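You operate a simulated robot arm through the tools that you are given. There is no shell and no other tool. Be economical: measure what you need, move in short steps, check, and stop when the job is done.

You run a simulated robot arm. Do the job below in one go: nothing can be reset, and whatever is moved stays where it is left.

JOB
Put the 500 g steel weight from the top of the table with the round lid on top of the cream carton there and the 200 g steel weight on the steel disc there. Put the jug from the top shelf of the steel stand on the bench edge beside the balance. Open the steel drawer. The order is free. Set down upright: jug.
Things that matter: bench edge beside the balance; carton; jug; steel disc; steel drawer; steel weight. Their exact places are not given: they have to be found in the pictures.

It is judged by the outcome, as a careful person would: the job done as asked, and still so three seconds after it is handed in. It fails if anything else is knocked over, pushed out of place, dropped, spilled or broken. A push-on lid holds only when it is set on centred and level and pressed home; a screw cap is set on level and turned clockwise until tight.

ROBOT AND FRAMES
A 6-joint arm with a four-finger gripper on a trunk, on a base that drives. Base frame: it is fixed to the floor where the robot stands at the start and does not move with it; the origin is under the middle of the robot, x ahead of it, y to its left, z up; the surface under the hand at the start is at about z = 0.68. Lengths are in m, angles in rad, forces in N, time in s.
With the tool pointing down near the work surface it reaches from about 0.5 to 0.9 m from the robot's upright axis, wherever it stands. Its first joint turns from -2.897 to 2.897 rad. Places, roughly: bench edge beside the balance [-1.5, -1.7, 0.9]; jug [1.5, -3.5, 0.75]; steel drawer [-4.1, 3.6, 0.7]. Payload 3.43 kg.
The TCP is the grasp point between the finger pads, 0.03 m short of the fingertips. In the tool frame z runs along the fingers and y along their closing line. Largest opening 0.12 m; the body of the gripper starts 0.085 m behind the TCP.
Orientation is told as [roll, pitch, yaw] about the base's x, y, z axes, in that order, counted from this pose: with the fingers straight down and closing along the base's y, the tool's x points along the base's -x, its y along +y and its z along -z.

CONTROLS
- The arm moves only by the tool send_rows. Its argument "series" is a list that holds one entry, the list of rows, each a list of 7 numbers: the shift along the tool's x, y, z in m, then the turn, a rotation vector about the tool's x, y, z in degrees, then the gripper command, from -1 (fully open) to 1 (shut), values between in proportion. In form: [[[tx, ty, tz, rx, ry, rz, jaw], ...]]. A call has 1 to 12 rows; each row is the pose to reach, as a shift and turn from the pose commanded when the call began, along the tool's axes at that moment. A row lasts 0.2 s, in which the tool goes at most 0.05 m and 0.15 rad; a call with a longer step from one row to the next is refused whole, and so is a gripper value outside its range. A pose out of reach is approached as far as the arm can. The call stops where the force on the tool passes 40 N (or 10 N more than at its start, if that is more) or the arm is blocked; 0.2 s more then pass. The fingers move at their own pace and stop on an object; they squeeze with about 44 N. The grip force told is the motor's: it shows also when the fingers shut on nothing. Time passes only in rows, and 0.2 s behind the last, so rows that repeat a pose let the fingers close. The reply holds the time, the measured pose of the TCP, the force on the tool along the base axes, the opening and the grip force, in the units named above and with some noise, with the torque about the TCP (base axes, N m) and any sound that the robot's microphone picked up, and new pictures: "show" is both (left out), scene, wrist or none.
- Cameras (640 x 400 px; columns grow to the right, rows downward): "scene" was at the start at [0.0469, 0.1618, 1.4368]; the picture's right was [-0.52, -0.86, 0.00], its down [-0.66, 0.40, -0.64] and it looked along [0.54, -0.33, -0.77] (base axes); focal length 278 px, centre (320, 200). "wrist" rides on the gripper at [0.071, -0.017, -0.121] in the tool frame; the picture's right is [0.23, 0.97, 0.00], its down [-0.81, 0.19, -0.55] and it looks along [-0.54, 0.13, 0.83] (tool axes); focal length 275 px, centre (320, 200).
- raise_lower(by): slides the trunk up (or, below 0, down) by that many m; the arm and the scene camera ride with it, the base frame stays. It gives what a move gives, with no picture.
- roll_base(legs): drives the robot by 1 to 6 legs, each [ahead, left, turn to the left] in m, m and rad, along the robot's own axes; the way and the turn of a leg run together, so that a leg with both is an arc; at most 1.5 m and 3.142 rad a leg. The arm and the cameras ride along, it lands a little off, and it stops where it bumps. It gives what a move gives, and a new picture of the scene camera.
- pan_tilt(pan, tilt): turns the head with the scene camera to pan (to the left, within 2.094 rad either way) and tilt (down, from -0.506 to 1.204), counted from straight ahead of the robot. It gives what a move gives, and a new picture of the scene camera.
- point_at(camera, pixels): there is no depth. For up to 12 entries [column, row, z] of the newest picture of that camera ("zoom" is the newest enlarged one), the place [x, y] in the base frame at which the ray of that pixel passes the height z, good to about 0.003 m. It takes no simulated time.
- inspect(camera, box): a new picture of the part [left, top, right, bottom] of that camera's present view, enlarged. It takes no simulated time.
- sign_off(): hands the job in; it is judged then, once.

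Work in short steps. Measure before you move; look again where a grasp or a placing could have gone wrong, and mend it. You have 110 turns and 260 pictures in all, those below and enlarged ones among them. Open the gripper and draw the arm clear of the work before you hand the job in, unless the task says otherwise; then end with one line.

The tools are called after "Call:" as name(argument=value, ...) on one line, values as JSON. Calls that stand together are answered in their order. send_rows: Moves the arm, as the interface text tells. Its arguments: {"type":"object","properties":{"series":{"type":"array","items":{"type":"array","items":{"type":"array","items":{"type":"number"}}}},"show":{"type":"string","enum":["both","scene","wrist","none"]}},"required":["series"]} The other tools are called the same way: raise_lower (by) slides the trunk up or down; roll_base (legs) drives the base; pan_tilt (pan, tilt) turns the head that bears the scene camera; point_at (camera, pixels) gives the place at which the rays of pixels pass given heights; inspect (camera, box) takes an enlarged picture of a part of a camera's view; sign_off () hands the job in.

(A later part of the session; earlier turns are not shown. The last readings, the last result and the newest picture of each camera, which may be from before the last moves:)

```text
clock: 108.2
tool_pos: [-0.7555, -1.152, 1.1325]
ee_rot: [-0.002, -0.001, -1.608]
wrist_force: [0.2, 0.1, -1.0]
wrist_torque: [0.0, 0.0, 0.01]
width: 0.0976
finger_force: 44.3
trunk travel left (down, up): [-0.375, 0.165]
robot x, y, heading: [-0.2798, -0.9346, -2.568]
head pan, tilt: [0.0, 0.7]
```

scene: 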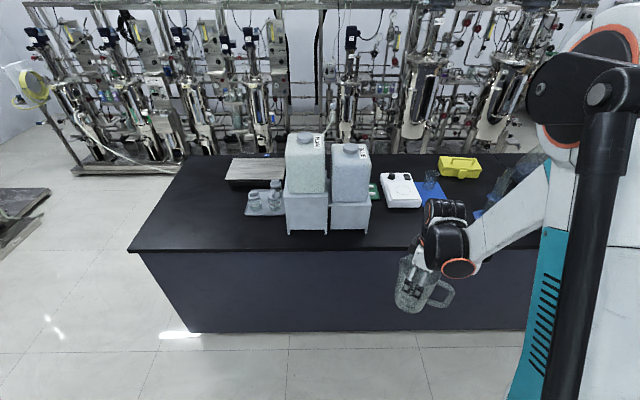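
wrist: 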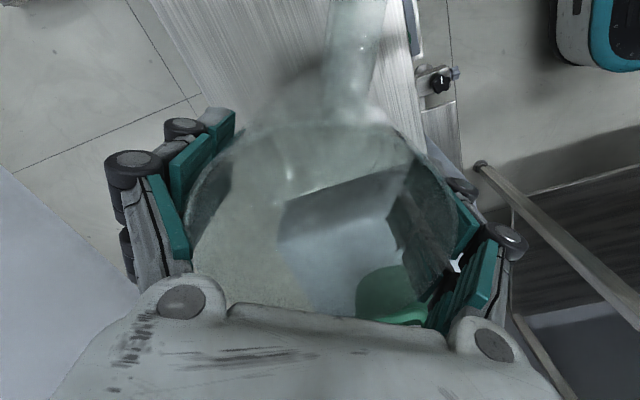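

I zoom on the balance area and measure.

Call:
inspect(camera="scene", box=[340, 140, 500, 260])

Call:
point_at(camera="scene", pixels=[[380, 180, 0.9], [418, 207, 0.9], [386, 207, 0.9], [411, 173, 0.9], [366, 233, 0.9], [330, 232, 0.9], [395, 225, 0.9], [395, 248, 0.9], [128, 250, 0.9], [445, 200, 0.9], [377, 198, 0.9]])

```text
3.33 times, centred on (420, 200) of scene
```

zoom: 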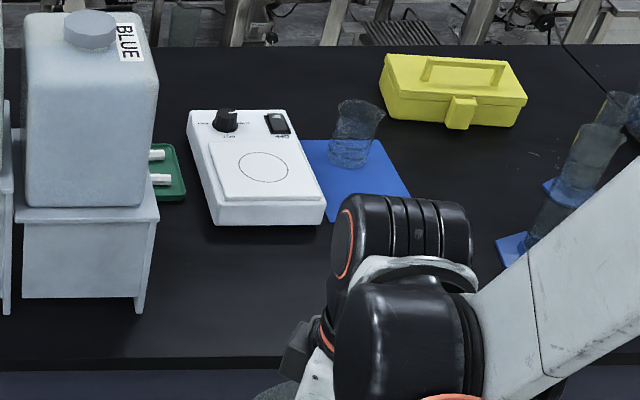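

```text
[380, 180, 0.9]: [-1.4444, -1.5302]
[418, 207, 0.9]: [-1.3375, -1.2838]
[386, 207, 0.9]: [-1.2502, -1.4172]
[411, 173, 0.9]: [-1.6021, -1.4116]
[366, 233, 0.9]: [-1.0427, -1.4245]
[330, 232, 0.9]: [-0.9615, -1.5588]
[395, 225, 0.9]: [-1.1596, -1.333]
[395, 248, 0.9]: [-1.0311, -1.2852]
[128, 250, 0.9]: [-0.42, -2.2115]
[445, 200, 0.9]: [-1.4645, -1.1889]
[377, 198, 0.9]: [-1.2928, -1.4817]
```

The device with a knob and ring looks like a stirrer rather than a balance, so I look at the other objects, around (255,175) and the small tray.

Call:
inspect(camera="scene", box=[200, 130, 360, 250])

Call:
point_at(camera="scene", pixels=[[226, 182, 0.92], [290, 182, 0.92], [232, 158, 0.95], [290, 158, 0.95], [265, 205, 0.9], [180, 155, 0.9], [540, 153, 0.9], [475, 140, 0.9]])

Call:
pan_tilt(pan=-0.9, tilt=0.5)

```text
3.33 times, centred on (280, 190) of scene
```

zoom: 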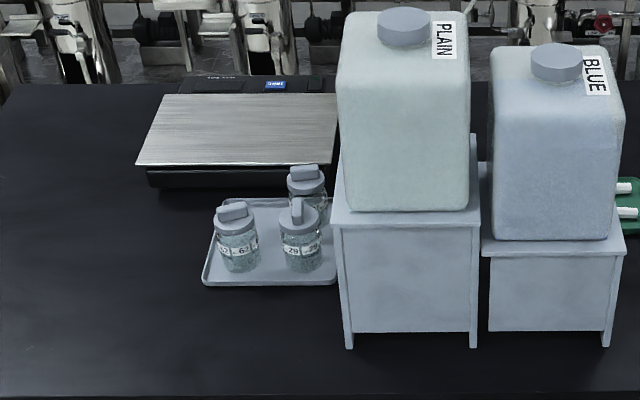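

```text
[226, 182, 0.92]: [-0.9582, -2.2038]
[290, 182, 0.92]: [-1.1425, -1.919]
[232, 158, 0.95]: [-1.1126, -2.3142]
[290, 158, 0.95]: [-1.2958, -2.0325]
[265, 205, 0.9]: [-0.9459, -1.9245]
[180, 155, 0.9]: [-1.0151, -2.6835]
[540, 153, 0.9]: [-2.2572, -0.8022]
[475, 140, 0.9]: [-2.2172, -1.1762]
```

```text
clock: 109.5
tool_pos: [-0.7538, -1.1535, 1.1327]
ee_rot: [-0.001, -0.001, -1.609]
wrist_force: [-0.3, 0.6, -1.1]
wrist_torque: [0.02, -0.02, -0.02]
width: 0.0976
finger_force: 43.8
trunk travel left (down, up): [-0.375, 0.165]
robot x, y, heading: [-0.2778, -0.9369, -2.571]
head pan, tilt: [-0.901, 0.499]
```

scene: 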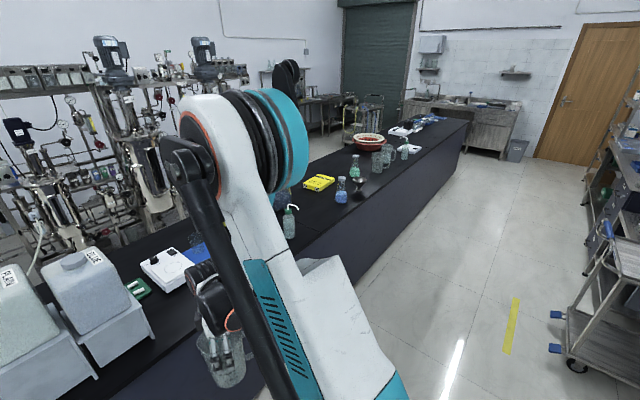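

The real balance is the black scale with steel plate at about (-1.13,-2.12); the given spot (-1.5,-1.7) lies by the bench's far edge behind the BLUE container. I check the base's front extent and the spot from a higher camera.

Call:
raise_lower(by=0.165)

Call:
pan_tilt(pan=0.1, tilt=1.0)

Call:
point_at(camera="scene", pixels=[[340, 390, 0.15], [380, 390, 0.15], [320, 300, 0]])

```text
clock: 111.3
tool_pos: [-0.7538, -1.152, 1.2984]
ee_rot: [-0.002, -0.001, -1.609]
wrist_force: [-0.2, 0.1, -1.3]
wrist_torque: [-0.04, -0.01, 0.0]
width: 0.0978
finger_force: 43.7
trunk travel left (down, up): [-0.54, 0.0]
robot x, y, heading: [-0.2797, -0.9361, -2.569]
head pan, tilt: [-0.901, 0.499]
```

```text
clock: 112.6
tool_pos: [-0.7528, -1.1526, 1.2979]
ee_rot: [-0.002, 0.001, -1.61]
wrist_force: [0.7, 0.6, -1.0]
wrist_torque: [0.0, 0.0, 0.01]
width: 0.0979
finger_force: 44.1
trunk travel left (down, up): [-0.54, 0.0]
robot x, y, heading: [-0.2813, -0.9355, -2.567]
head pan, tilt: [0.099, 1.0]
```

scene: 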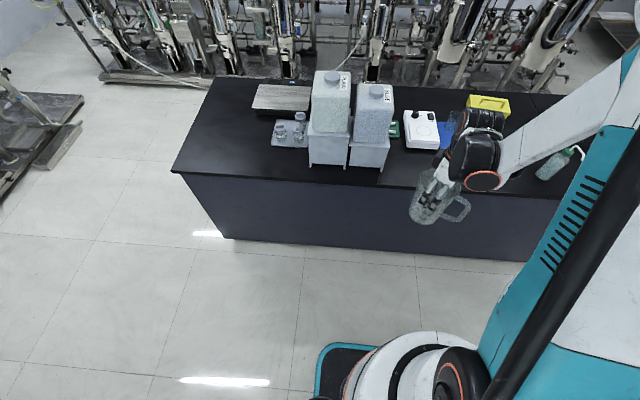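

```text
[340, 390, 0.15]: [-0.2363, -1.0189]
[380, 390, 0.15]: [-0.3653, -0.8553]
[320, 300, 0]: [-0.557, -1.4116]
```

Call:
point_at(camera="scene", pixels=[[350, 346, 0.2], [350, 346, 0.1], [200, 88, 0], [110, 78, 0], [195, 92, 0], [210, 80, 0.9], [330, 85, 0.9], [540, 94, 0.9], [327, 70, 1.25], [395, 138, 0.9]])

Call:
inspect(camera="scene", box=[230, 50, 470, 190])

```text
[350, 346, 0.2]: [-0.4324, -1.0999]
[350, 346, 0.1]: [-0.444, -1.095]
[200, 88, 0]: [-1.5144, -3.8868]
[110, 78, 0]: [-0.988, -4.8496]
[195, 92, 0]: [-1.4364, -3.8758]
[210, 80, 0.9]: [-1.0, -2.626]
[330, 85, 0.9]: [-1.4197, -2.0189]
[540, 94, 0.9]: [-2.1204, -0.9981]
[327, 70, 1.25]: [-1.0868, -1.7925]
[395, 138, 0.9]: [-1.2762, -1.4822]
```

```text
2.67 times, centred on (350, 120) of scene
```

zoom: 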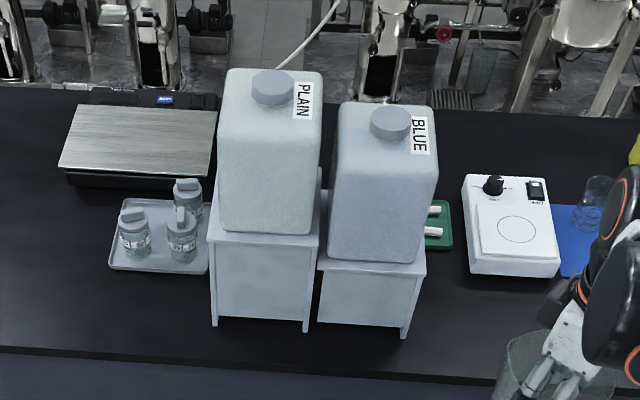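

Base half-length is ≈0.23 m, so the spot can be reached from the front. I slide right 0.2 m to clear the containers, then go ahead, with the jug's bottom at ≈1.19 m.

Call:
roll_base(legs=[[0, -0.22, 0], [0.54, 0, 0]])

Call:
pan_tilt(pan=0.1, tilt=0.9)

Call:
inspect(camera="scene", box=[160, 60, 480, 260])

```text
clock: 117.0
tool_pos: [-1.326, -1.2585, 1.2977]
ee_rot: [0.0, 0.0, -1.613]
wrist_force: [-0.8, -0.2, -0.1]
wrist_torque: [0.02, 0.01, -0.02]
width: 0.0977
finger_force: 44.4
trunk travel left (down, up): [-0.54, 0.0]
robot x, y, heading: [-0.8472, -1.0431, -2.573]
head pan, tilt: [0.099, 1.0]
```

scene: 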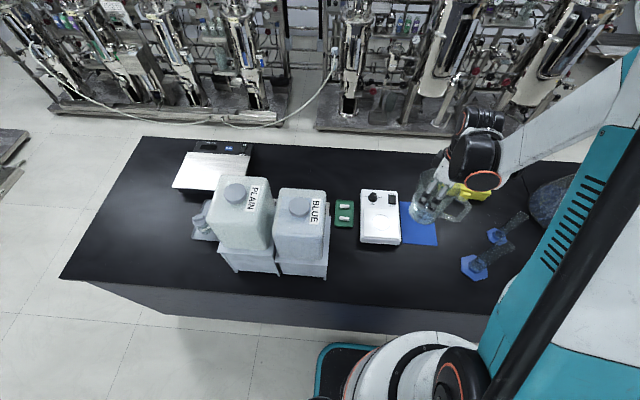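

```text
clock: 117.6
tool_pos: [-1.3251, -1.2593, 1.2977]
ee_rot: [-0.001, 0.001, -1.613]
wrist_force: [-0.3, -0.1, -1.5]
wrist_torque: [0.0, 0.01, -0.03]
width: 0.0978
finger_force: 43.7
trunk travel left (down, up): [-0.54, 0.0]
robot x, y, heading: [-0.85, -1.043, -2.575]
head pan, tilt: [0.099, 0.901]
```

scene: 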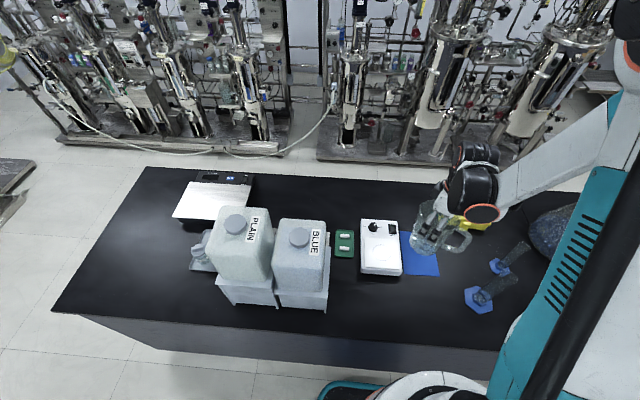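

```text
2.00 times, centred on (320, 160) of scene
```

zoom: 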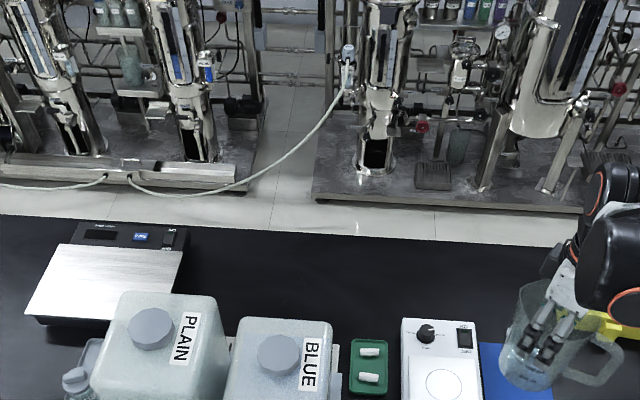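

The far edge strip to the right of the balance is free. I measure it and the balance.

Call:
point_at(camera="zoom", pixels=[[190, 250, 0.9], [250, 230, 0.9], [250, 280, 0.9], [320, 280, 0.9], [400, 280, 0.9], [400, 240, 0.9], [185, 300, 0.9], [25, 315, 0.92], [180, 250, 0.95], [370, 340, 0.92], [400, 320, 0.95]])

```text
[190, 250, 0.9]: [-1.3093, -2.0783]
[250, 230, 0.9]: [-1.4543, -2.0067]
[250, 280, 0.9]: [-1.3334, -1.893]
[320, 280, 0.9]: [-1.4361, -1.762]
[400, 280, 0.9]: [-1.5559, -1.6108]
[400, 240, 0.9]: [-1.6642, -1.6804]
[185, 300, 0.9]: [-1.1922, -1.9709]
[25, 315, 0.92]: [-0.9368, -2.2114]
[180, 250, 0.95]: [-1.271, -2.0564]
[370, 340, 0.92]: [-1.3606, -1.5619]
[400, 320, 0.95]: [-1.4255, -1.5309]
```

The place (-1.5,-1.7) is free at zoom (358,275), at the far edge to the right of the balance. I drive 0.08 m closer, then swing the jug over there.

Call:
roll_base(legs=[[0.08, 0.03, 0]])

```text
clock: 118.7
tool_pos: [-1.3419, -1.2675, 1.2995]
ee_rot: [-0.006, -0.003, -1.659]
wrist_force: [0.8, 0.4, 0.2]
wrist_torque: [-0.07, 0.09, 0.01]
width: 0.0977
finger_force: 43.9
trunk travel left (down, up): [-0.54, 0.0]
robot x, y, heading: [-0.8609, -1.0764, -2.628]
head pan, tilt: [0.099, 0.901]
stopped in leg 1: the robot was blocked; the commanded pose is now the measured one
```

scene: 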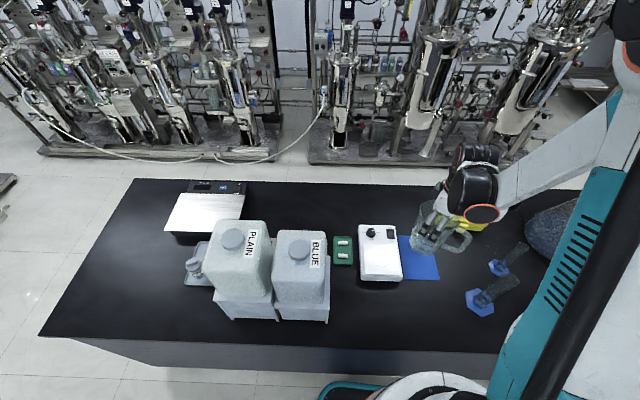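

The base touched the bench; it stands fine at this distance (0.88 m reach). I back off 1 cm, then move the jug over the spot at height.

Call:
roll_base(legs=[[-0.012, 0, 0]])

Call:
send_rows(series=[[[-0.043, -0.011, 0, 0, 0, 0, 1], [-0.086, -0.022, 0, 0, 0, 0, 1], [-0.13, -0.033, 0, 0, 0, 0, 1], [-0.173, -0.044, 0, 0, 0, 0, 1], [-0.217, -0.055, 0, 0, 0, 0, 1], [-0.26, -0.066, 0, 0, 0, 0, 1], [-0.304, -0.077, 0, 0, 0, 0, 1], [-0.347, -0.088, 0, 0, 0, 0, 1], [-0.39, -0.099, 0, 0, 0, 0, 1], [-0.434, -0.11, 0, 0, 0, 0, 1], [-0.434, -0.11, 0, 0, 0, 0, 1]]], show="scene")

```text
clock: 119.5
tool_pos: [-1.3357, -1.2639, 1.2982]
ee_rot: [-0.001, -0.001, -1.659]
wrist_force: [0.2, 0.4, -1.2]
wrist_torque: [-0.02, 0.03, 0.04]
width: 0.0979
finger_force: 43.9
trunk travel left (down, up): [-0.54, 0.0]
robot x, y, heading: [-0.8518, -1.0729, -2.622]
head pan, tilt: [0.099, 0.901]
```

scene: 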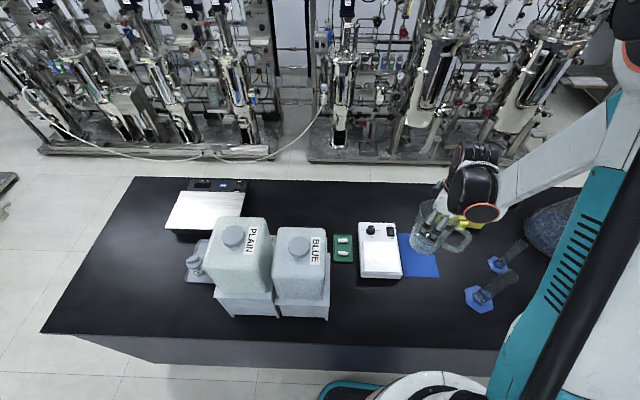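

```text
clock: 121.8
tool_pos: [-1.4835, -1.686, 1.2995]
ee_rot: [-0.002, 0.0, -1.661]
wrist_force: [-0.2, -0.1, -1.3]
wrist_torque: [-0.06, 0.03, 0.0]
width: 0.0977
finger_force: 44.0
trunk travel left (down, up): [-0.54, 0.0]
robot x, y, heading: [-0.8467, -1.0723, -2.621]
head pan, tilt: [0.099, 0.901]
```

scene: 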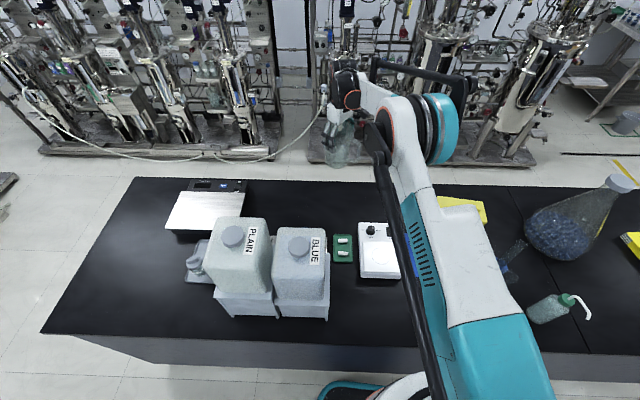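

Jug hovers over the spot. I lower the trunk by 0.2 and check the wrist view.

Call:
raise_lower(by=-0.2)

Call:
send_rows(series=[[[0, 0, 0, 0, 0, 0, 1]]], show="both")

Call:
inspect(camera="scene", box=[220, 60, 460, 240])

```text
clock: 124.0
tool_pos: [-1.4833, -1.6867, 1.0976]
ee_rot: [0.0, 0.001, -1.66]
wrist_force: [-0.1, -0.4, -0.8]
wrist_torque: [0.0, 0.01, 0.01]
width: 0.0978
finger_force: 44.2
trunk travel left (down, up): [-0.34, 0.2]
robot x, y, heading: [-0.8523, -1.073, -2.62]
head pan, tilt: [0.099, 0.901]
```

```text
clock: 124.4
tool_pos: [-1.4841, -1.6867, 1.0979]
ee_rot: [-0.003, 0.0, -1.658]
wrist_force: [0.0, -0.4, -1.2]
wrist_torque: [-0.02, 0.0, 0.01]
width: 0.0977
finger_force: 43.8
trunk travel left (down, up): [-0.34, 0.2]
robot x, y, heading: [-0.852, -1.0711, -2.62]
head pan, tilt: [0.099, 0.901]
```

scene: 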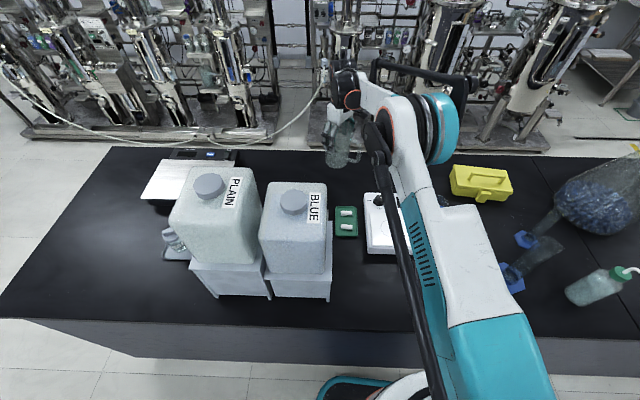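
wrist: 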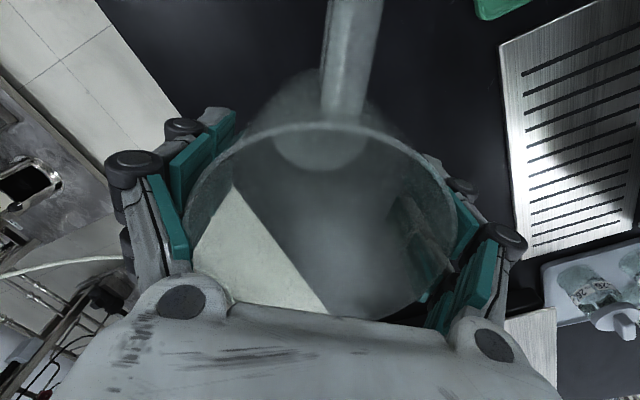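

```text
2.22 times, centred on (340, 150) of scene
```

zoom: 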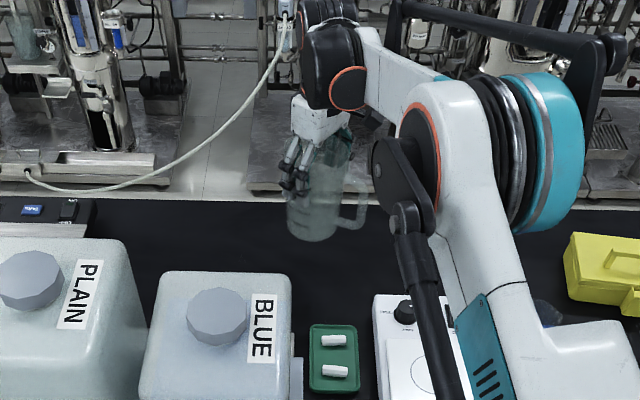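

I check what the slotted plate at the right of the wrist view is, before lowering.

Call:
point_at(camera="wrist", pixels=[[500, 40, 0.93], [525, 255, 0.93], [500, 40, 1.0], [525, 255, 1.0], [500, 15, 0.9], [600, 310, 0.9], [190, 120, 0.9], [330, 310, 0.9]])

Call:
inspect(camera="wrist", box=[400, 0, 640, 360])

```text
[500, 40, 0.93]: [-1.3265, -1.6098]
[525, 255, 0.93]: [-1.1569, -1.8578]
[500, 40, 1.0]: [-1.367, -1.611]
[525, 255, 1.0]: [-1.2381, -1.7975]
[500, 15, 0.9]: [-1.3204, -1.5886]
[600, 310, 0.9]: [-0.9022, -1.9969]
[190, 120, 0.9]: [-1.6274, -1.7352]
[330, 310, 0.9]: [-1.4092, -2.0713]
```

```text
1.11 times, centred on (520, 180) of wrist
```

zoom: 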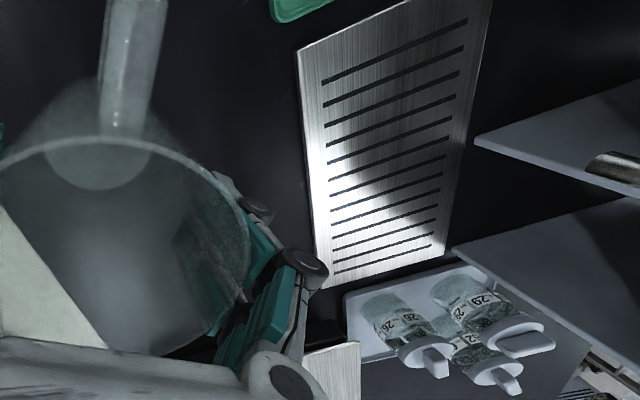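

It's a slotted grid lying flat behind the containers (v<1.99), clear of the jug at v≈2.17. I lower the jug 6 cm, then in small steps.

Call:
send_rows(series=[[[0, 0, 0.03, 0, 0, 0, 1], [0, 0, 0.06, 0, 0, 0, 1], [0, 0, 0.07, 0, 0, 0, 1], [0, 0, 0.07, 0, 0, 0, 1]]], show="both")

Call:
inspect(camera="scene", box=[280, 80, 440, 200])

```text
clock: 125.4
tool_pos: [-1.4842, -1.6877, 1.0266]
ee_rot: [-0.003, 0.0, -1.66]
wrist_force: [-0.4, 0.9, -0.6]
wrist_torque: [-0.04, -0.01, -0.01]
width: 0.0976
finger_force: 43.4
trunk travel left (down, up): [-0.34, 0.2]
robot x, y, heading: [-0.8499, -1.0718, -2.62]
head pan, tilt: [0.099, 0.901]
```

scene: 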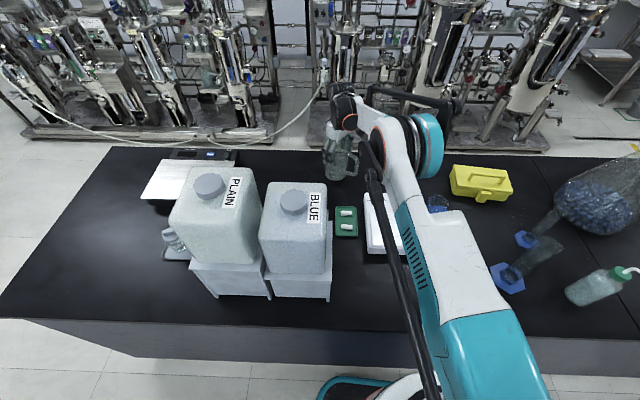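
wrist: 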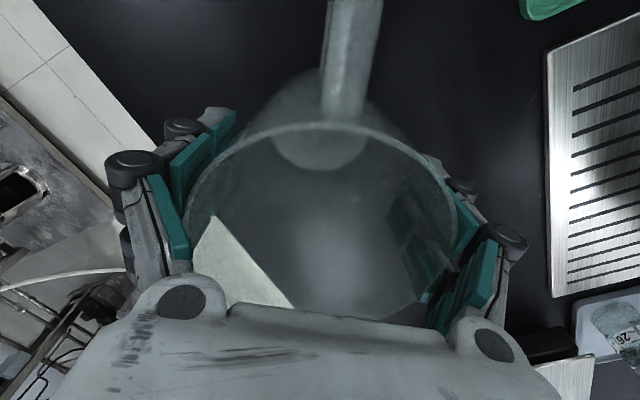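

```text
3.33 times, centred on (360, 140) of scene
```

zoom: 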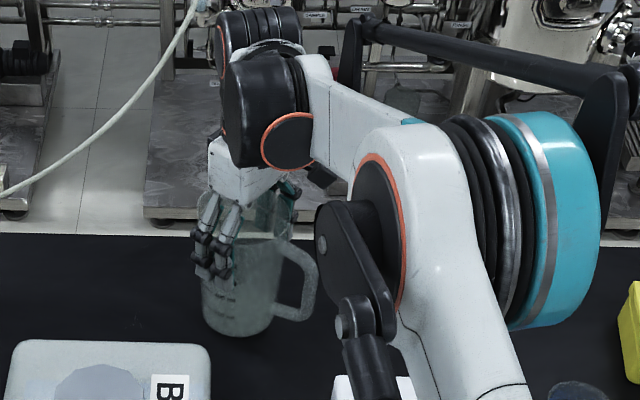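

Still free (−0.6…−1.2 N). I continue in 5 mm steps.

Call:
send_rows(series=[[[0, 0, 0.005, 0, 0, 0, 1], [0, 0, 0.01, 0, 0, 0, 1], [0, 0, 0.01, 0, 0, 0, 1]]], show="none")

Call:
send_rows(series=[[[0, 0, 0.003, 0, 0, 0, 1], [0, 0, 0.003, 0, 0, 0, 1]]], show="none")

Call:
send_rows(series=[[[0, 0, 0.003, 0, 0, 0, 1], [0, 0, 0.003, 0, 0, 0, 1]]], show="none")

```text
clock: 126.2
tool_pos: [-1.4835, -1.689, 1.0176]
ee_rot: [-0.002, 0.002, -1.66]
wrist_force: [0.0, 0.1, -0.6]
wrist_torque: [-0.02, 0.01, -0.04]
width: 0.0976
finger_force: 44.0
trunk travel left (down, up): [-0.34, 0.2]
robot x, y, heading: [-0.8515, -1.0715, -2.626]
head pan, tilt: [0.099, 0.901]
```

```text
clock: 126.8
tool_pos: [-1.4844, -1.6879, 1.0146]
ee_rot: [-0.002, -0.001, -1.659]
wrist_force: [0.3, 0.3, -1.2]
wrist_torque: [-0.02, 0.04, 0.01]
width: 0.0977
finger_force: 44.3
trunk travel left (down, up): [-0.34, 0.2]
robot x, y, heading: [-0.8486, -1.0651, -2.62]
head pan, tilt: [0.099, 0.901]
```

```text
clock: 127.4
tool_pos: [-1.484, -1.6888, 1.0131]
ee_rot: [-0.003, -0.001, -1.661]
wrist_force: [-2.6, -1.9, 6.7]
wrist_torque: [-0.35, 0.03, -0.1]
width: 0.0978
finger_force: 44.2
trunk travel left (down, up): [-0.34, 0.2]
robot x, y, heading: [-0.8478, -1.0719, -2.622]
head pan, tilt: [0.099, 0.901]
```

Contact (6.7 N). I ease 1 mm, open fully and rise straight up.

Call:
send_rows(series=[[[0, 0, -0.001, 0, 0, 0, 1], [0, 0, -0.001, 0, 0, 0, -0.9], [0, 0, -0.001, 0, 0, 0, -1], [0, 0, -0.001, 0, 0, 0, -1]]], show="wrist")

```text
clock: 128.4
tool_pos: [-1.4835, -1.6872, 1.0124]
ee_rot: [-0.003, 0.0, -1.659]
wrist_force: [0.3, 0.3, 0.1]
wrist_torque: [0.03, 0.01, 0.0]
width: 0.1198
finger_force: 0.1
trunk travel left (down, up): [-0.34, 0.2]
robot x, y, heading: [-0.8528, -1.0706, -2.624]
head pan, tilt: [0.099, 0.901]
```

wrist: 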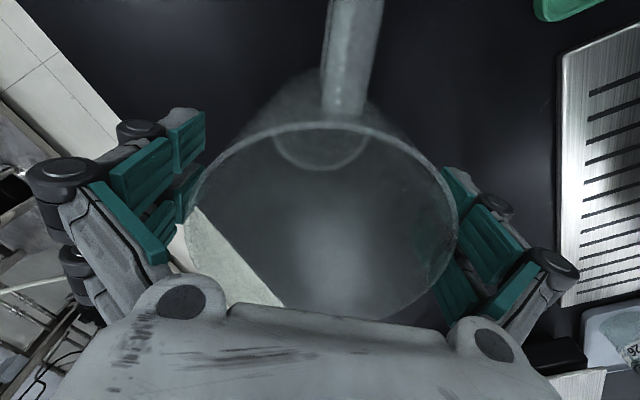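

Fingers are clear both sides. I rise straight up 0.15 m.

Call:
send_rows(series=[[[0, 0, -0.03, 0, 0, 0, -1], [0, 0, -0.07, 0, 0, 0, -1], [0, 0, -0.11, 0, 0, 0, -1], [0, 0, -0.15, 0, 0, 0, -1], [0, 0, -0.17, 0, 0, 0, -1]]], show="both")

Call:
inspect(camera="scene", box=[280, 80, 440, 200])

```text
clock: 129.6
tool_pos: [-1.4836, -1.6866, 1.1863]
ee_rot: [0.0, 0.001, -1.661]
wrist_force: [-0.1, 0.7, 0.5]
wrist_torque: [-0.04, 0.02, 0.0]
width: 0.1198
finger_force: 0.1
trunk travel left (down, up): [-0.34, 0.2]
robot x, y, heading: [-0.8499, -1.0701, -2.619]
head pan, tilt: [0.099, 0.901]
```

scene: 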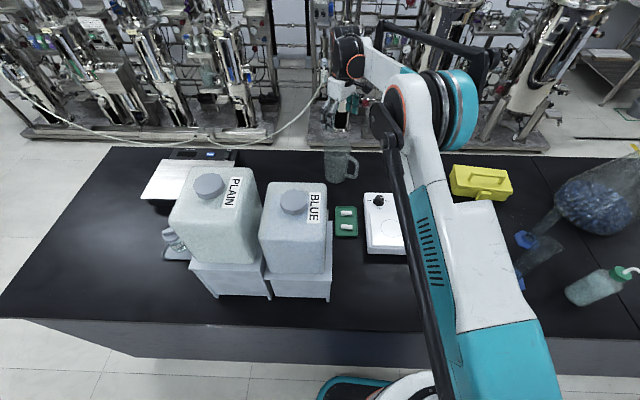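
wrist: 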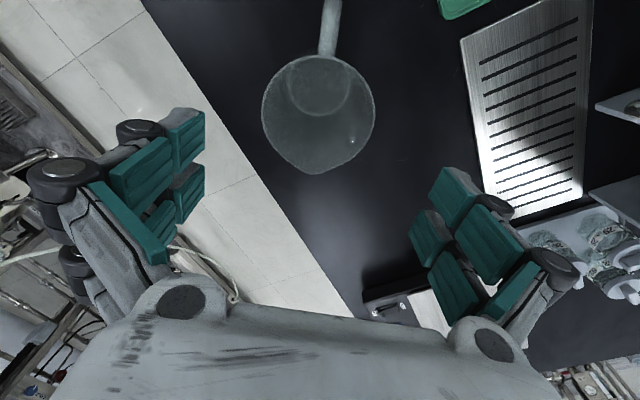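

```text
3.33 times, centred on (360, 140) of scene
```

zoom: 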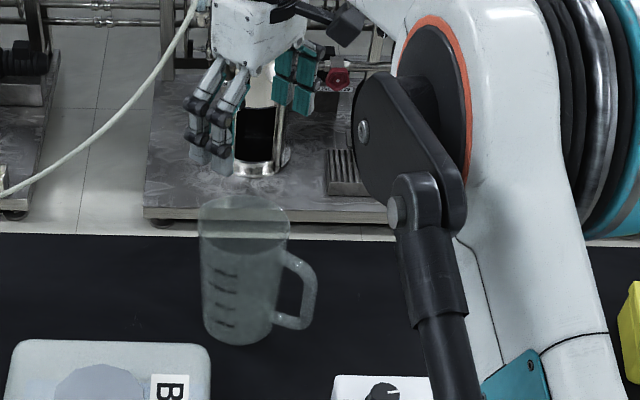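

The jug stands upright at the far bench edge. I raise the trunk and retract the arm along the same path.

Call:
raise_lower(by=0.15)

Call:
send_rows(series=[[[0.043, 0.011, 0, 0, 0, 0, -1], [0.086, 0.022, 0, 0, 0, 0, -1], [0.13, 0.033, 0, 0, 0, 0, -1], [0.173, 0.044, 0, 0, 0, 0, -1], [0.217, 0.055, 0, 0, 0, 0, -1], [0.26, 0.066, 0, 0, 0, 0, -1], [0.304, 0.077, 0, 0, 0, 0, -1], [0.347, 0.088, 0, 0, 0, 0, -1], [0.39, 0.099, 0, 0, 0, 0, -1], [0.434, 0.11, 0, 0, 0, 0, -1]]], show="none")

Call:
roll_base(legs=[[-0.5, 0, 0], [0, 0, -1.5]])

Call:
pan_tilt(pan=0.0, tilt=0.3)

```text
clock: 131.4
tool_pos: [-1.481, -1.6872, 1.3345]
ee_rot: [-0.001, -0.001, -1.661]
wrist_force: [0.2, 0.1, -0.4]
wrist_torque: [-0.01, 0.01, 0.01]
width: 0.12
finger_force: 0.0
trunk travel left (down, up): [-0.49, 0.05]
robot x, y, heading: [-0.8507, -1.0701, -2.617]
head pan, tilt: [0.099, 0.901]
```

```text
clock: 133.6
tool_pos: [-1.331, -1.2621, 1.3352]
ee_rot: [-0.001, -0.002, -1.661]
wrist_force: [0.4, 0.6, 0.2]
wrist_torque: [-0.02, 0.03, -0.01]
width: 0.1199
finger_force: 0.1
trunk travel left (down, up): [-0.49, 0.05]
robot x, y, heading: [-0.845, -1.0761, -2.623]
head pan, tilt: [0.099, 0.901]
```

```text
clock: 140.3
tool_pos: [-0.6257, -0.3456, 1.3341]
ee_rot: [-0.002, 0.0, 3.1]
wrist_force: [-0.6, 0.2, -0.6]
wrist_torque: [0.0, -0.01, -0.02]
width: 0.1199
finger_force: 0.0
trunk travel left (down, up): [-0.49, 0.05]
robot x, y, heading: [-0.4131, -0.8173, 2.143]
head pan, tilt: [0.099, 0.901]
```

scene: 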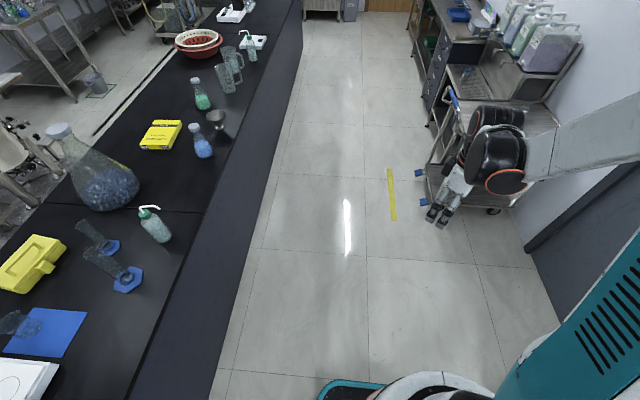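

```text
clock: 141.3
tool_pos: [-0.6276, -0.3447, 1.3343]
ee_rot: [-0.002, -0.001, 3.1]
wrist_force: [1.0, 0.0, 0.5]
wrist_torque: [-0.01, -0.01, 0.03]
width: 0.1202
finger_force: 0.2
trunk travel left (down, up): [-0.49, 0.05]
robot x, y, heading: [-0.4096, -0.8185, 2.139]
head pan, tilt: [0.0, 0.3]
```

scene: 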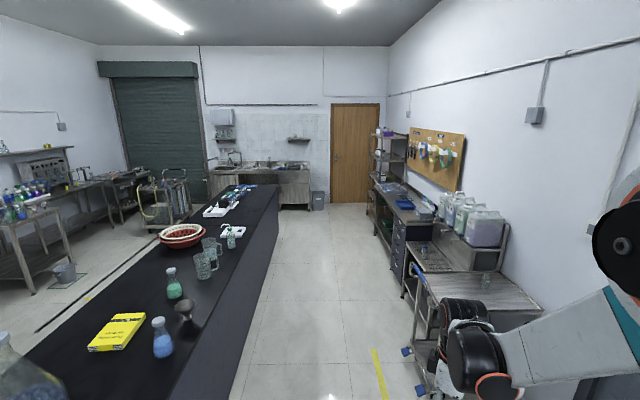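

The drawer's direction corresponds to column ~285: the sink unit at the far end. I zoom.

Call:
inspect(camera="scene", box=[200, 130, 340, 220])

Call:
inspect(camera="scene", box=[350, 160, 510, 290])

Call:
point_at(camera="scene", pixels=[[278, 208, 0], [310, 208, 0], [282, 184, 0.9], [246, 260, 0.0], [415, 330, 0.0], [403, 282, 0], [215, 400, 0]])

```text
4.44 times, centred on (270, 175) of scene
```

zoom: 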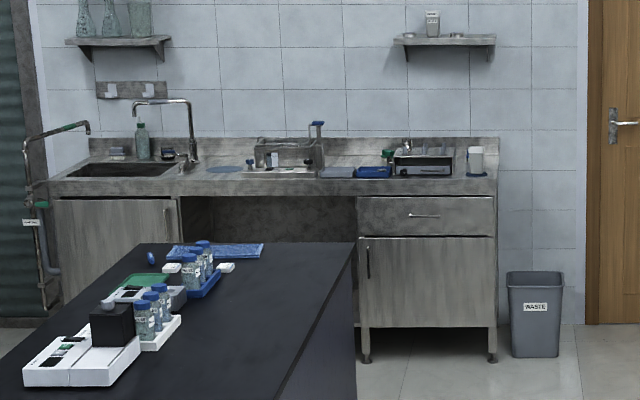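

```text
3.08 times, centred on (430, 225) of scene
```

zoom: 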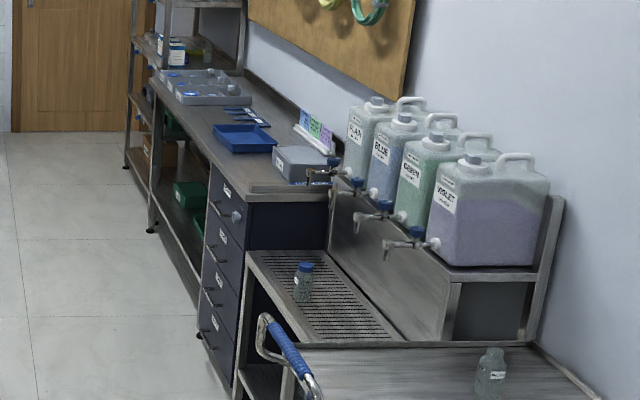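

```text
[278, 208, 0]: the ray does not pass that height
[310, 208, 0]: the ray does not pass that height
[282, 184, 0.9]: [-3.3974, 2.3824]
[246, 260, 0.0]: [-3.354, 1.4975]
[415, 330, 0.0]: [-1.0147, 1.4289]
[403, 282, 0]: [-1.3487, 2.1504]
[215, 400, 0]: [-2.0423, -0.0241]
```

The steel drawer is in the sink unit at the far end, with a horizontal bar handle. I drive down the aisle about 4.1 m.

Call:
roll_base(legs=[[0, 0, 0.02], [1.4, 0.05, 0], [1.4, 0.1, 0], [1.3, 0.1, 0]])

Call:
pan_tilt(pan=0.2, tilt=0.6)

```text
clock: 161.4
tool_pos: [-3.2157, 2.8636, 1.3346]
ee_rot: [-0.001, 0.0, -3.134]
wrist_force: [-1.1, 0.2, -0.5]
wrist_torque: [-0.01, -0.05, 0.01]
width: 0.1201
finger_force: 0.0
trunk travel left (down, up): [-0.49, 0.05]
robot x, y, heading: [-2.9767, 2.3987, 2.19]
head pan, tilt: [0.0, 0.3]
```

scene: 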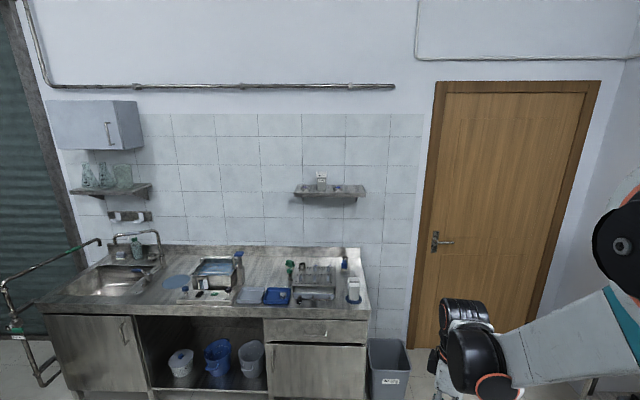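

```text
clock: 162.2
tool_pos: [-3.2143, 2.8622, 1.3349]
ee_rot: [-0.003, 0.0, -3.135]
wrist_force: [-0.7, 0.2, 0.8]
wrist_torque: [0.0, 0.01, 0.0]
width: 0.1198
finger_force: 0.0
trunk travel left (down, up): [-0.49, 0.05]
robot x, y, heading: [-2.9779, 2.4041, 2.189]
head pan, tilt: [0.201, 0.6]
```

scene: 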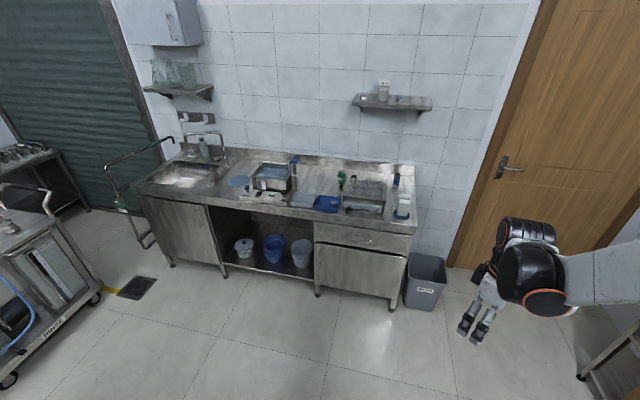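

The drawer front is at (360,238) with its handle near the centre. I measure geometry.

Call:
inspect(camera="scene", box=[300, 195, 428, 315])

Call:
point_at(camera="scene", pixels=[[318, 297, 0], [393, 310, 0], [318, 215, 0.85], [415, 233, 0.85], [358, 239, 0.7], [315, 242, 0.62], [405, 257, 0.62]])

```text
3.33 times, centred on (364, 255) of scene
```

zoom: 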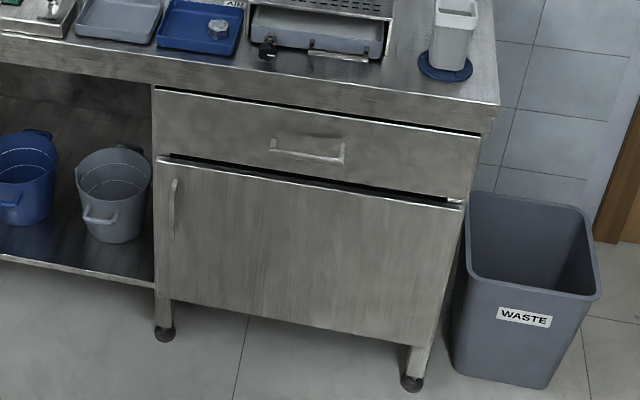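

```text
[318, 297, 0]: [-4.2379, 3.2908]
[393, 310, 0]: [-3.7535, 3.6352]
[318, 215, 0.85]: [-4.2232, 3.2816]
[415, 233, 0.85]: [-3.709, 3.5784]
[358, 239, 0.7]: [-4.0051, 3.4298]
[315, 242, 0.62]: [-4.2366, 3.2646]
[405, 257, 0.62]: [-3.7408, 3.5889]
```

Drawer front plane normal matches my heading (2.19); handle is about 1.43 m ahead, 0.23 m left. I extend the tool ahead and yaw 35°, then pitch the gripper to point forward with fingers closing vertically.

Call:
send_rows(series=[[[-0.023, -0.033, 0, 0, 0, -7, -1], [-0.046, -0.065, 0, 0, 0, -14, -1], [-0.07, -0.098, 0, 0, 0, -21, -1], [-0.093, -0.13, 0, 0, 0, -28, -1], [-0.116, -0.163, 0, 0, 0, -35, -1], [-0.116, -0.163, 0, 0, 0, -35, -1]]], show="none")

Call:
send_rows(series=[[[0, 0, 0, 8, 0, 0, -1], [0, 0, 0, 16, 0, 0, -1], [0, 0, 0, 24, 0, 0, -1], [0, 0, 0, 32, 0, 0, -1], [0, 0, 0, 40, 0, 0, -1], [0, 0, 0, 48, 0, 0, -1], [0, 0, 0, 56, 0, 0, -1], [0, 0, 0, 64, 0, 0, -1], [0, 0, 0, 72, 0, 0, -1], [0, 0, 0, 80, 0, 0, -1], [0, 0, 0, 88, 0, 0, -1], [0, 0, 0, 90, 0, 0, -1]]], show="both")

```text
clock: 163.6
tool_pos: [-3.3328, 3.025, 1.3348]
ee_rot: [-0.003, 0.002, -2.521]
wrist_force: [0.0, -0.6, -0.1]
wrist_torque: [0.01, 0.03, 0.03]
width: 0.1199
finger_force: 0.1
trunk travel left (down, up): [-0.49, 0.05]
robot x, y, heading: [-2.9772, 2.4018, 2.19]
head pan, tilt: [0.201, 0.6]
```

```text
clock: 166.2
tool_pos: [-3.3561, 3.0811, 1.3889]
ee_rot: [-1.55, -0.002, -2.526]
wrist_force: [-0.4, -0.5, 0.1]
wrist_torque: [-0.04, 0.04, 0.03]
width: 0.12
finger_force: 0.1
out of reach, approached as far as the arm can: row 9, 10, 11, 12
trunk travel left (down, up): [-0.49, 0.05]
robot x, y, heading: [-2.9758, 2.4019, 2.187]
head pan, tilt: [0.201, 0.6]
```

scene: 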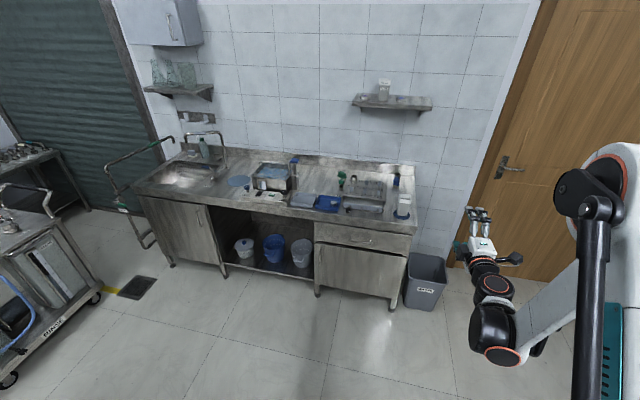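
wrist: 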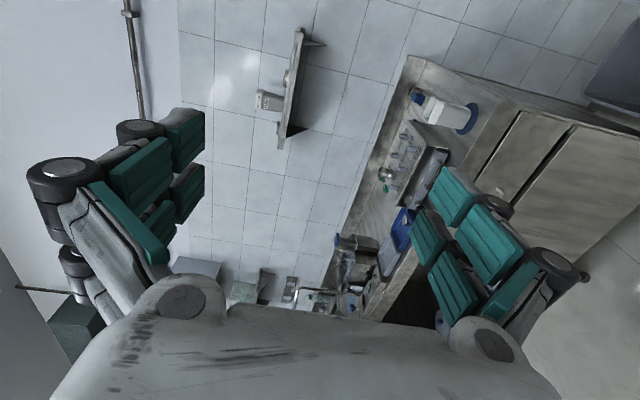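

The gripper now points forward. I drive ahead 0.55 m, lower the trunk and check the bench end on my left-rear.

Call:
roll_base(legs=[[0.55, 0, 0]])

Call:
pan_tilt(pan=1.9, tilt=0.9)

Call:
pan_tilt(pan=0.2, tilt=0.8)

```text
clock: 169.3
tool_pos: [-3.6643, 3.5264, 1.3877]
ee_rot: [-1.546, 0.001, -2.528]
wrist_force: [-0.9, 0.7, -0.2]
wrist_torque: [-0.01, 0.04, -0.01]
width: 0.12
finger_force: 0.0
trunk travel left (down, up): [-0.49, 0.05]
robot x, y, heading: [-3.2906, 2.8434, 2.186]
head pan, tilt: [0.201, 0.6]
```

scene: 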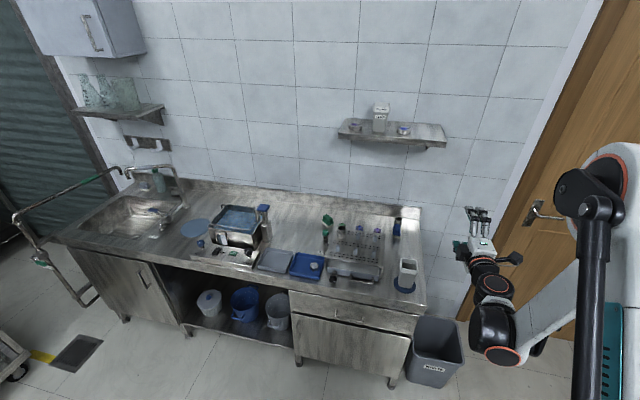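

```text
clock: 171.1
tool_pos: [-3.6646, 3.5263, 1.3879]
ee_rot: [-1.549, 0.001, -2.529]
wrist_force: [-0.4, -1.2, -0.4]
wrist_torque: [0.02, 0.02, 0.04]
width: 0.1203
finger_force: 0.0
trunk travel left (down, up): [-0.49, 0.05]
robot x, y, heading: [-3.2896, 2.8457, 2.187]
head pan, tilt: [1.901, 0.901]
```

scene: 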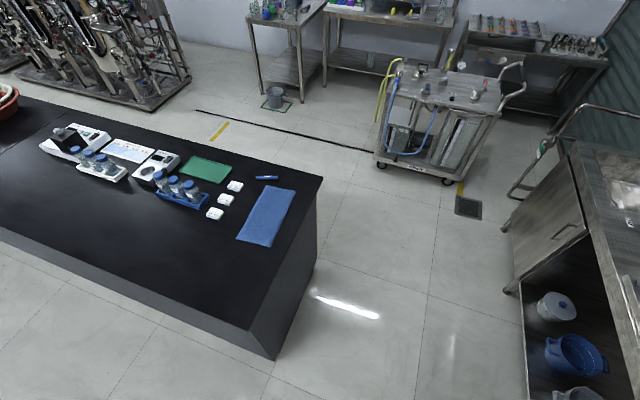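

```text
clock: 172.8
tool_pos: [-3.666, 3.5264, 1.3895]
ee_rot: [-1.548, 0.001, -2.529]
wrist_force: [0.2, 0.8, 0.1]
wrist_torque: [-0.02, -0.02, -0.01]
width: 0.12
finger_force: 0.0
trunk travel left (down, up): [-0.49, 0.05]
robot x, y, heading: [-3.2874, 2.8445, 2.183]
head pan, tilt: [0.201, 0.799]
```

scene: 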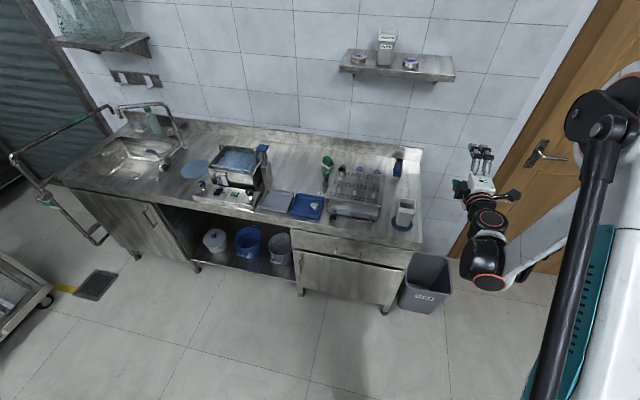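

The bench corner is close to my left-rear, so I keep the base in this lane and reach left with the arm. I zoom on the drawer for precise handle measurement.

Call:
inspect(camera="scene", box=[280, 210, 420, 310])

```text
4.00 times, centred on (350, 260) of scene
```

zoom: 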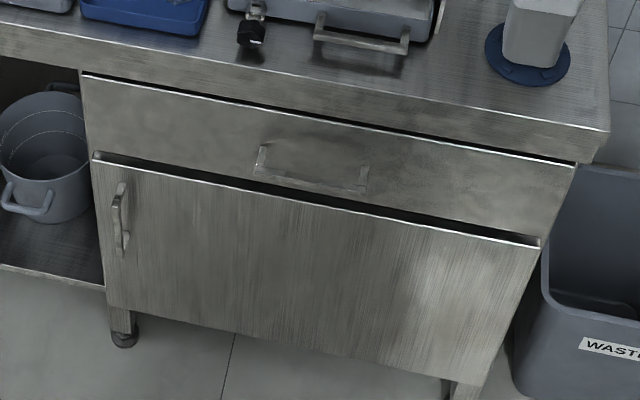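

Bar ends at zoom (256,170) and (365,190), legs to the face at (263,147),(365,170). I take positions at several heights.

Call:
point_at(camera="zoom", pixels=[[256, 170, 0.7], [365, 190, 0.7], [256, 170, 0.75], [365, 190, 0.75], [263, 147, 0.75], [365, 170, 0.75], [263, 147, 0.7], [85, 76, 0.8], [576, 163, 0.8], [110, 310, 0.2], [575, 163, 0.75], [95, 155, 0.65]])

```text
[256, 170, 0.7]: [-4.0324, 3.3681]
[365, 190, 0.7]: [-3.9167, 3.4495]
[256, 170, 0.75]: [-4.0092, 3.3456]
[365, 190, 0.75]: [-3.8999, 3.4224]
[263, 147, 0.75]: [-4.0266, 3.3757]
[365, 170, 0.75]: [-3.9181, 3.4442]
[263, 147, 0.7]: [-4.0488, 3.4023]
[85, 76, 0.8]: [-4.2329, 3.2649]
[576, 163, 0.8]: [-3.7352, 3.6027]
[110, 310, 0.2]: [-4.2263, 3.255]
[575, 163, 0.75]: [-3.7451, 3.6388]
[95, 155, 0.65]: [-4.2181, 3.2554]
```

The bar sits at z≈0.71, centre (-3.970,3.404), 0.14 m long, standing 37 mm off the drawer face. I back off 0.12 m and lower the trunk before aligning.

Call:
roll_base(legs=[[-0.12, 0, 0]])

Call:
raise_lower(by=-0.47)

Call:
send_rows(series=[[[0, 0, 0.02, 0, 0, 0, -1], [0, 0, 0.05, 0, 0, 0, -1], [0, 0, 0.05, 0, 0, 0, -1]]], show="both")

```text
clock: 174.0
tool_pos: [-3.5968, 3.4289, 1.3891]
ee_rot: [-1.549, 0.0, -2.53]
wrist_force: [0.6, -1.2, 1.0]
wrist_torque: [-0.03, 0.01, 0.01]
width: 0.1199
finger_force: 0.1
trunk travel left (down, up): [-0.49, 0.05]
robot x, y, heading: [-3.2208, 2.7455, 2.184]
head pan, tilt: [0.201, 0.799]
```

scene: 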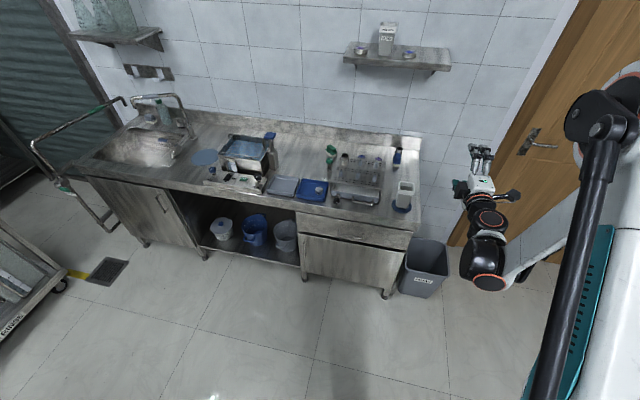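

```text
refused: -0.47 is not a number from -0.4 to 0.4
```

```text
clock: 174.8
tool_pos: [-3.6249, 3.4702, 1.3881]
ee_rot: [-1.549, -0.001, -2.528]
wrist_force: [0.1, -1.0, 1.2]
wrist_torque: [0.01, -0.03, -0.02]
width: 0.1201
finger_force: 0.1
trunk travel left (down, up): [-0.49, 0.05]
robot x, y, heading: [-3.2197, 2.7473, 2.186]
head pan, tilt: [0.201, 0.799]
```

scene: 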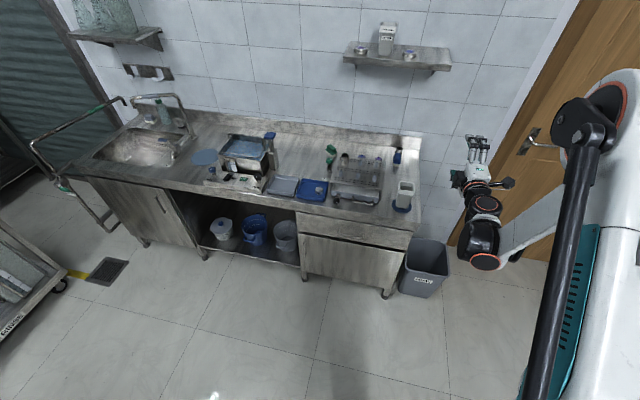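
wrist: 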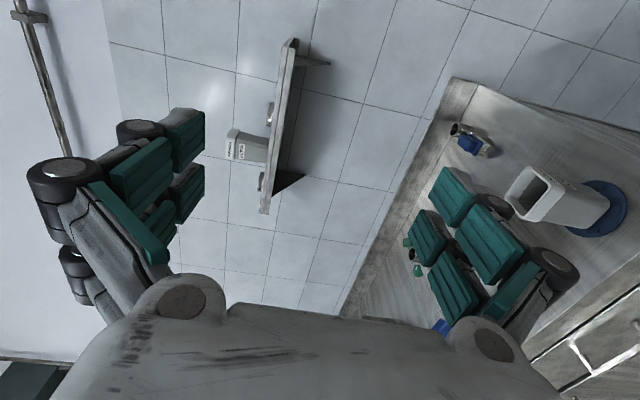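

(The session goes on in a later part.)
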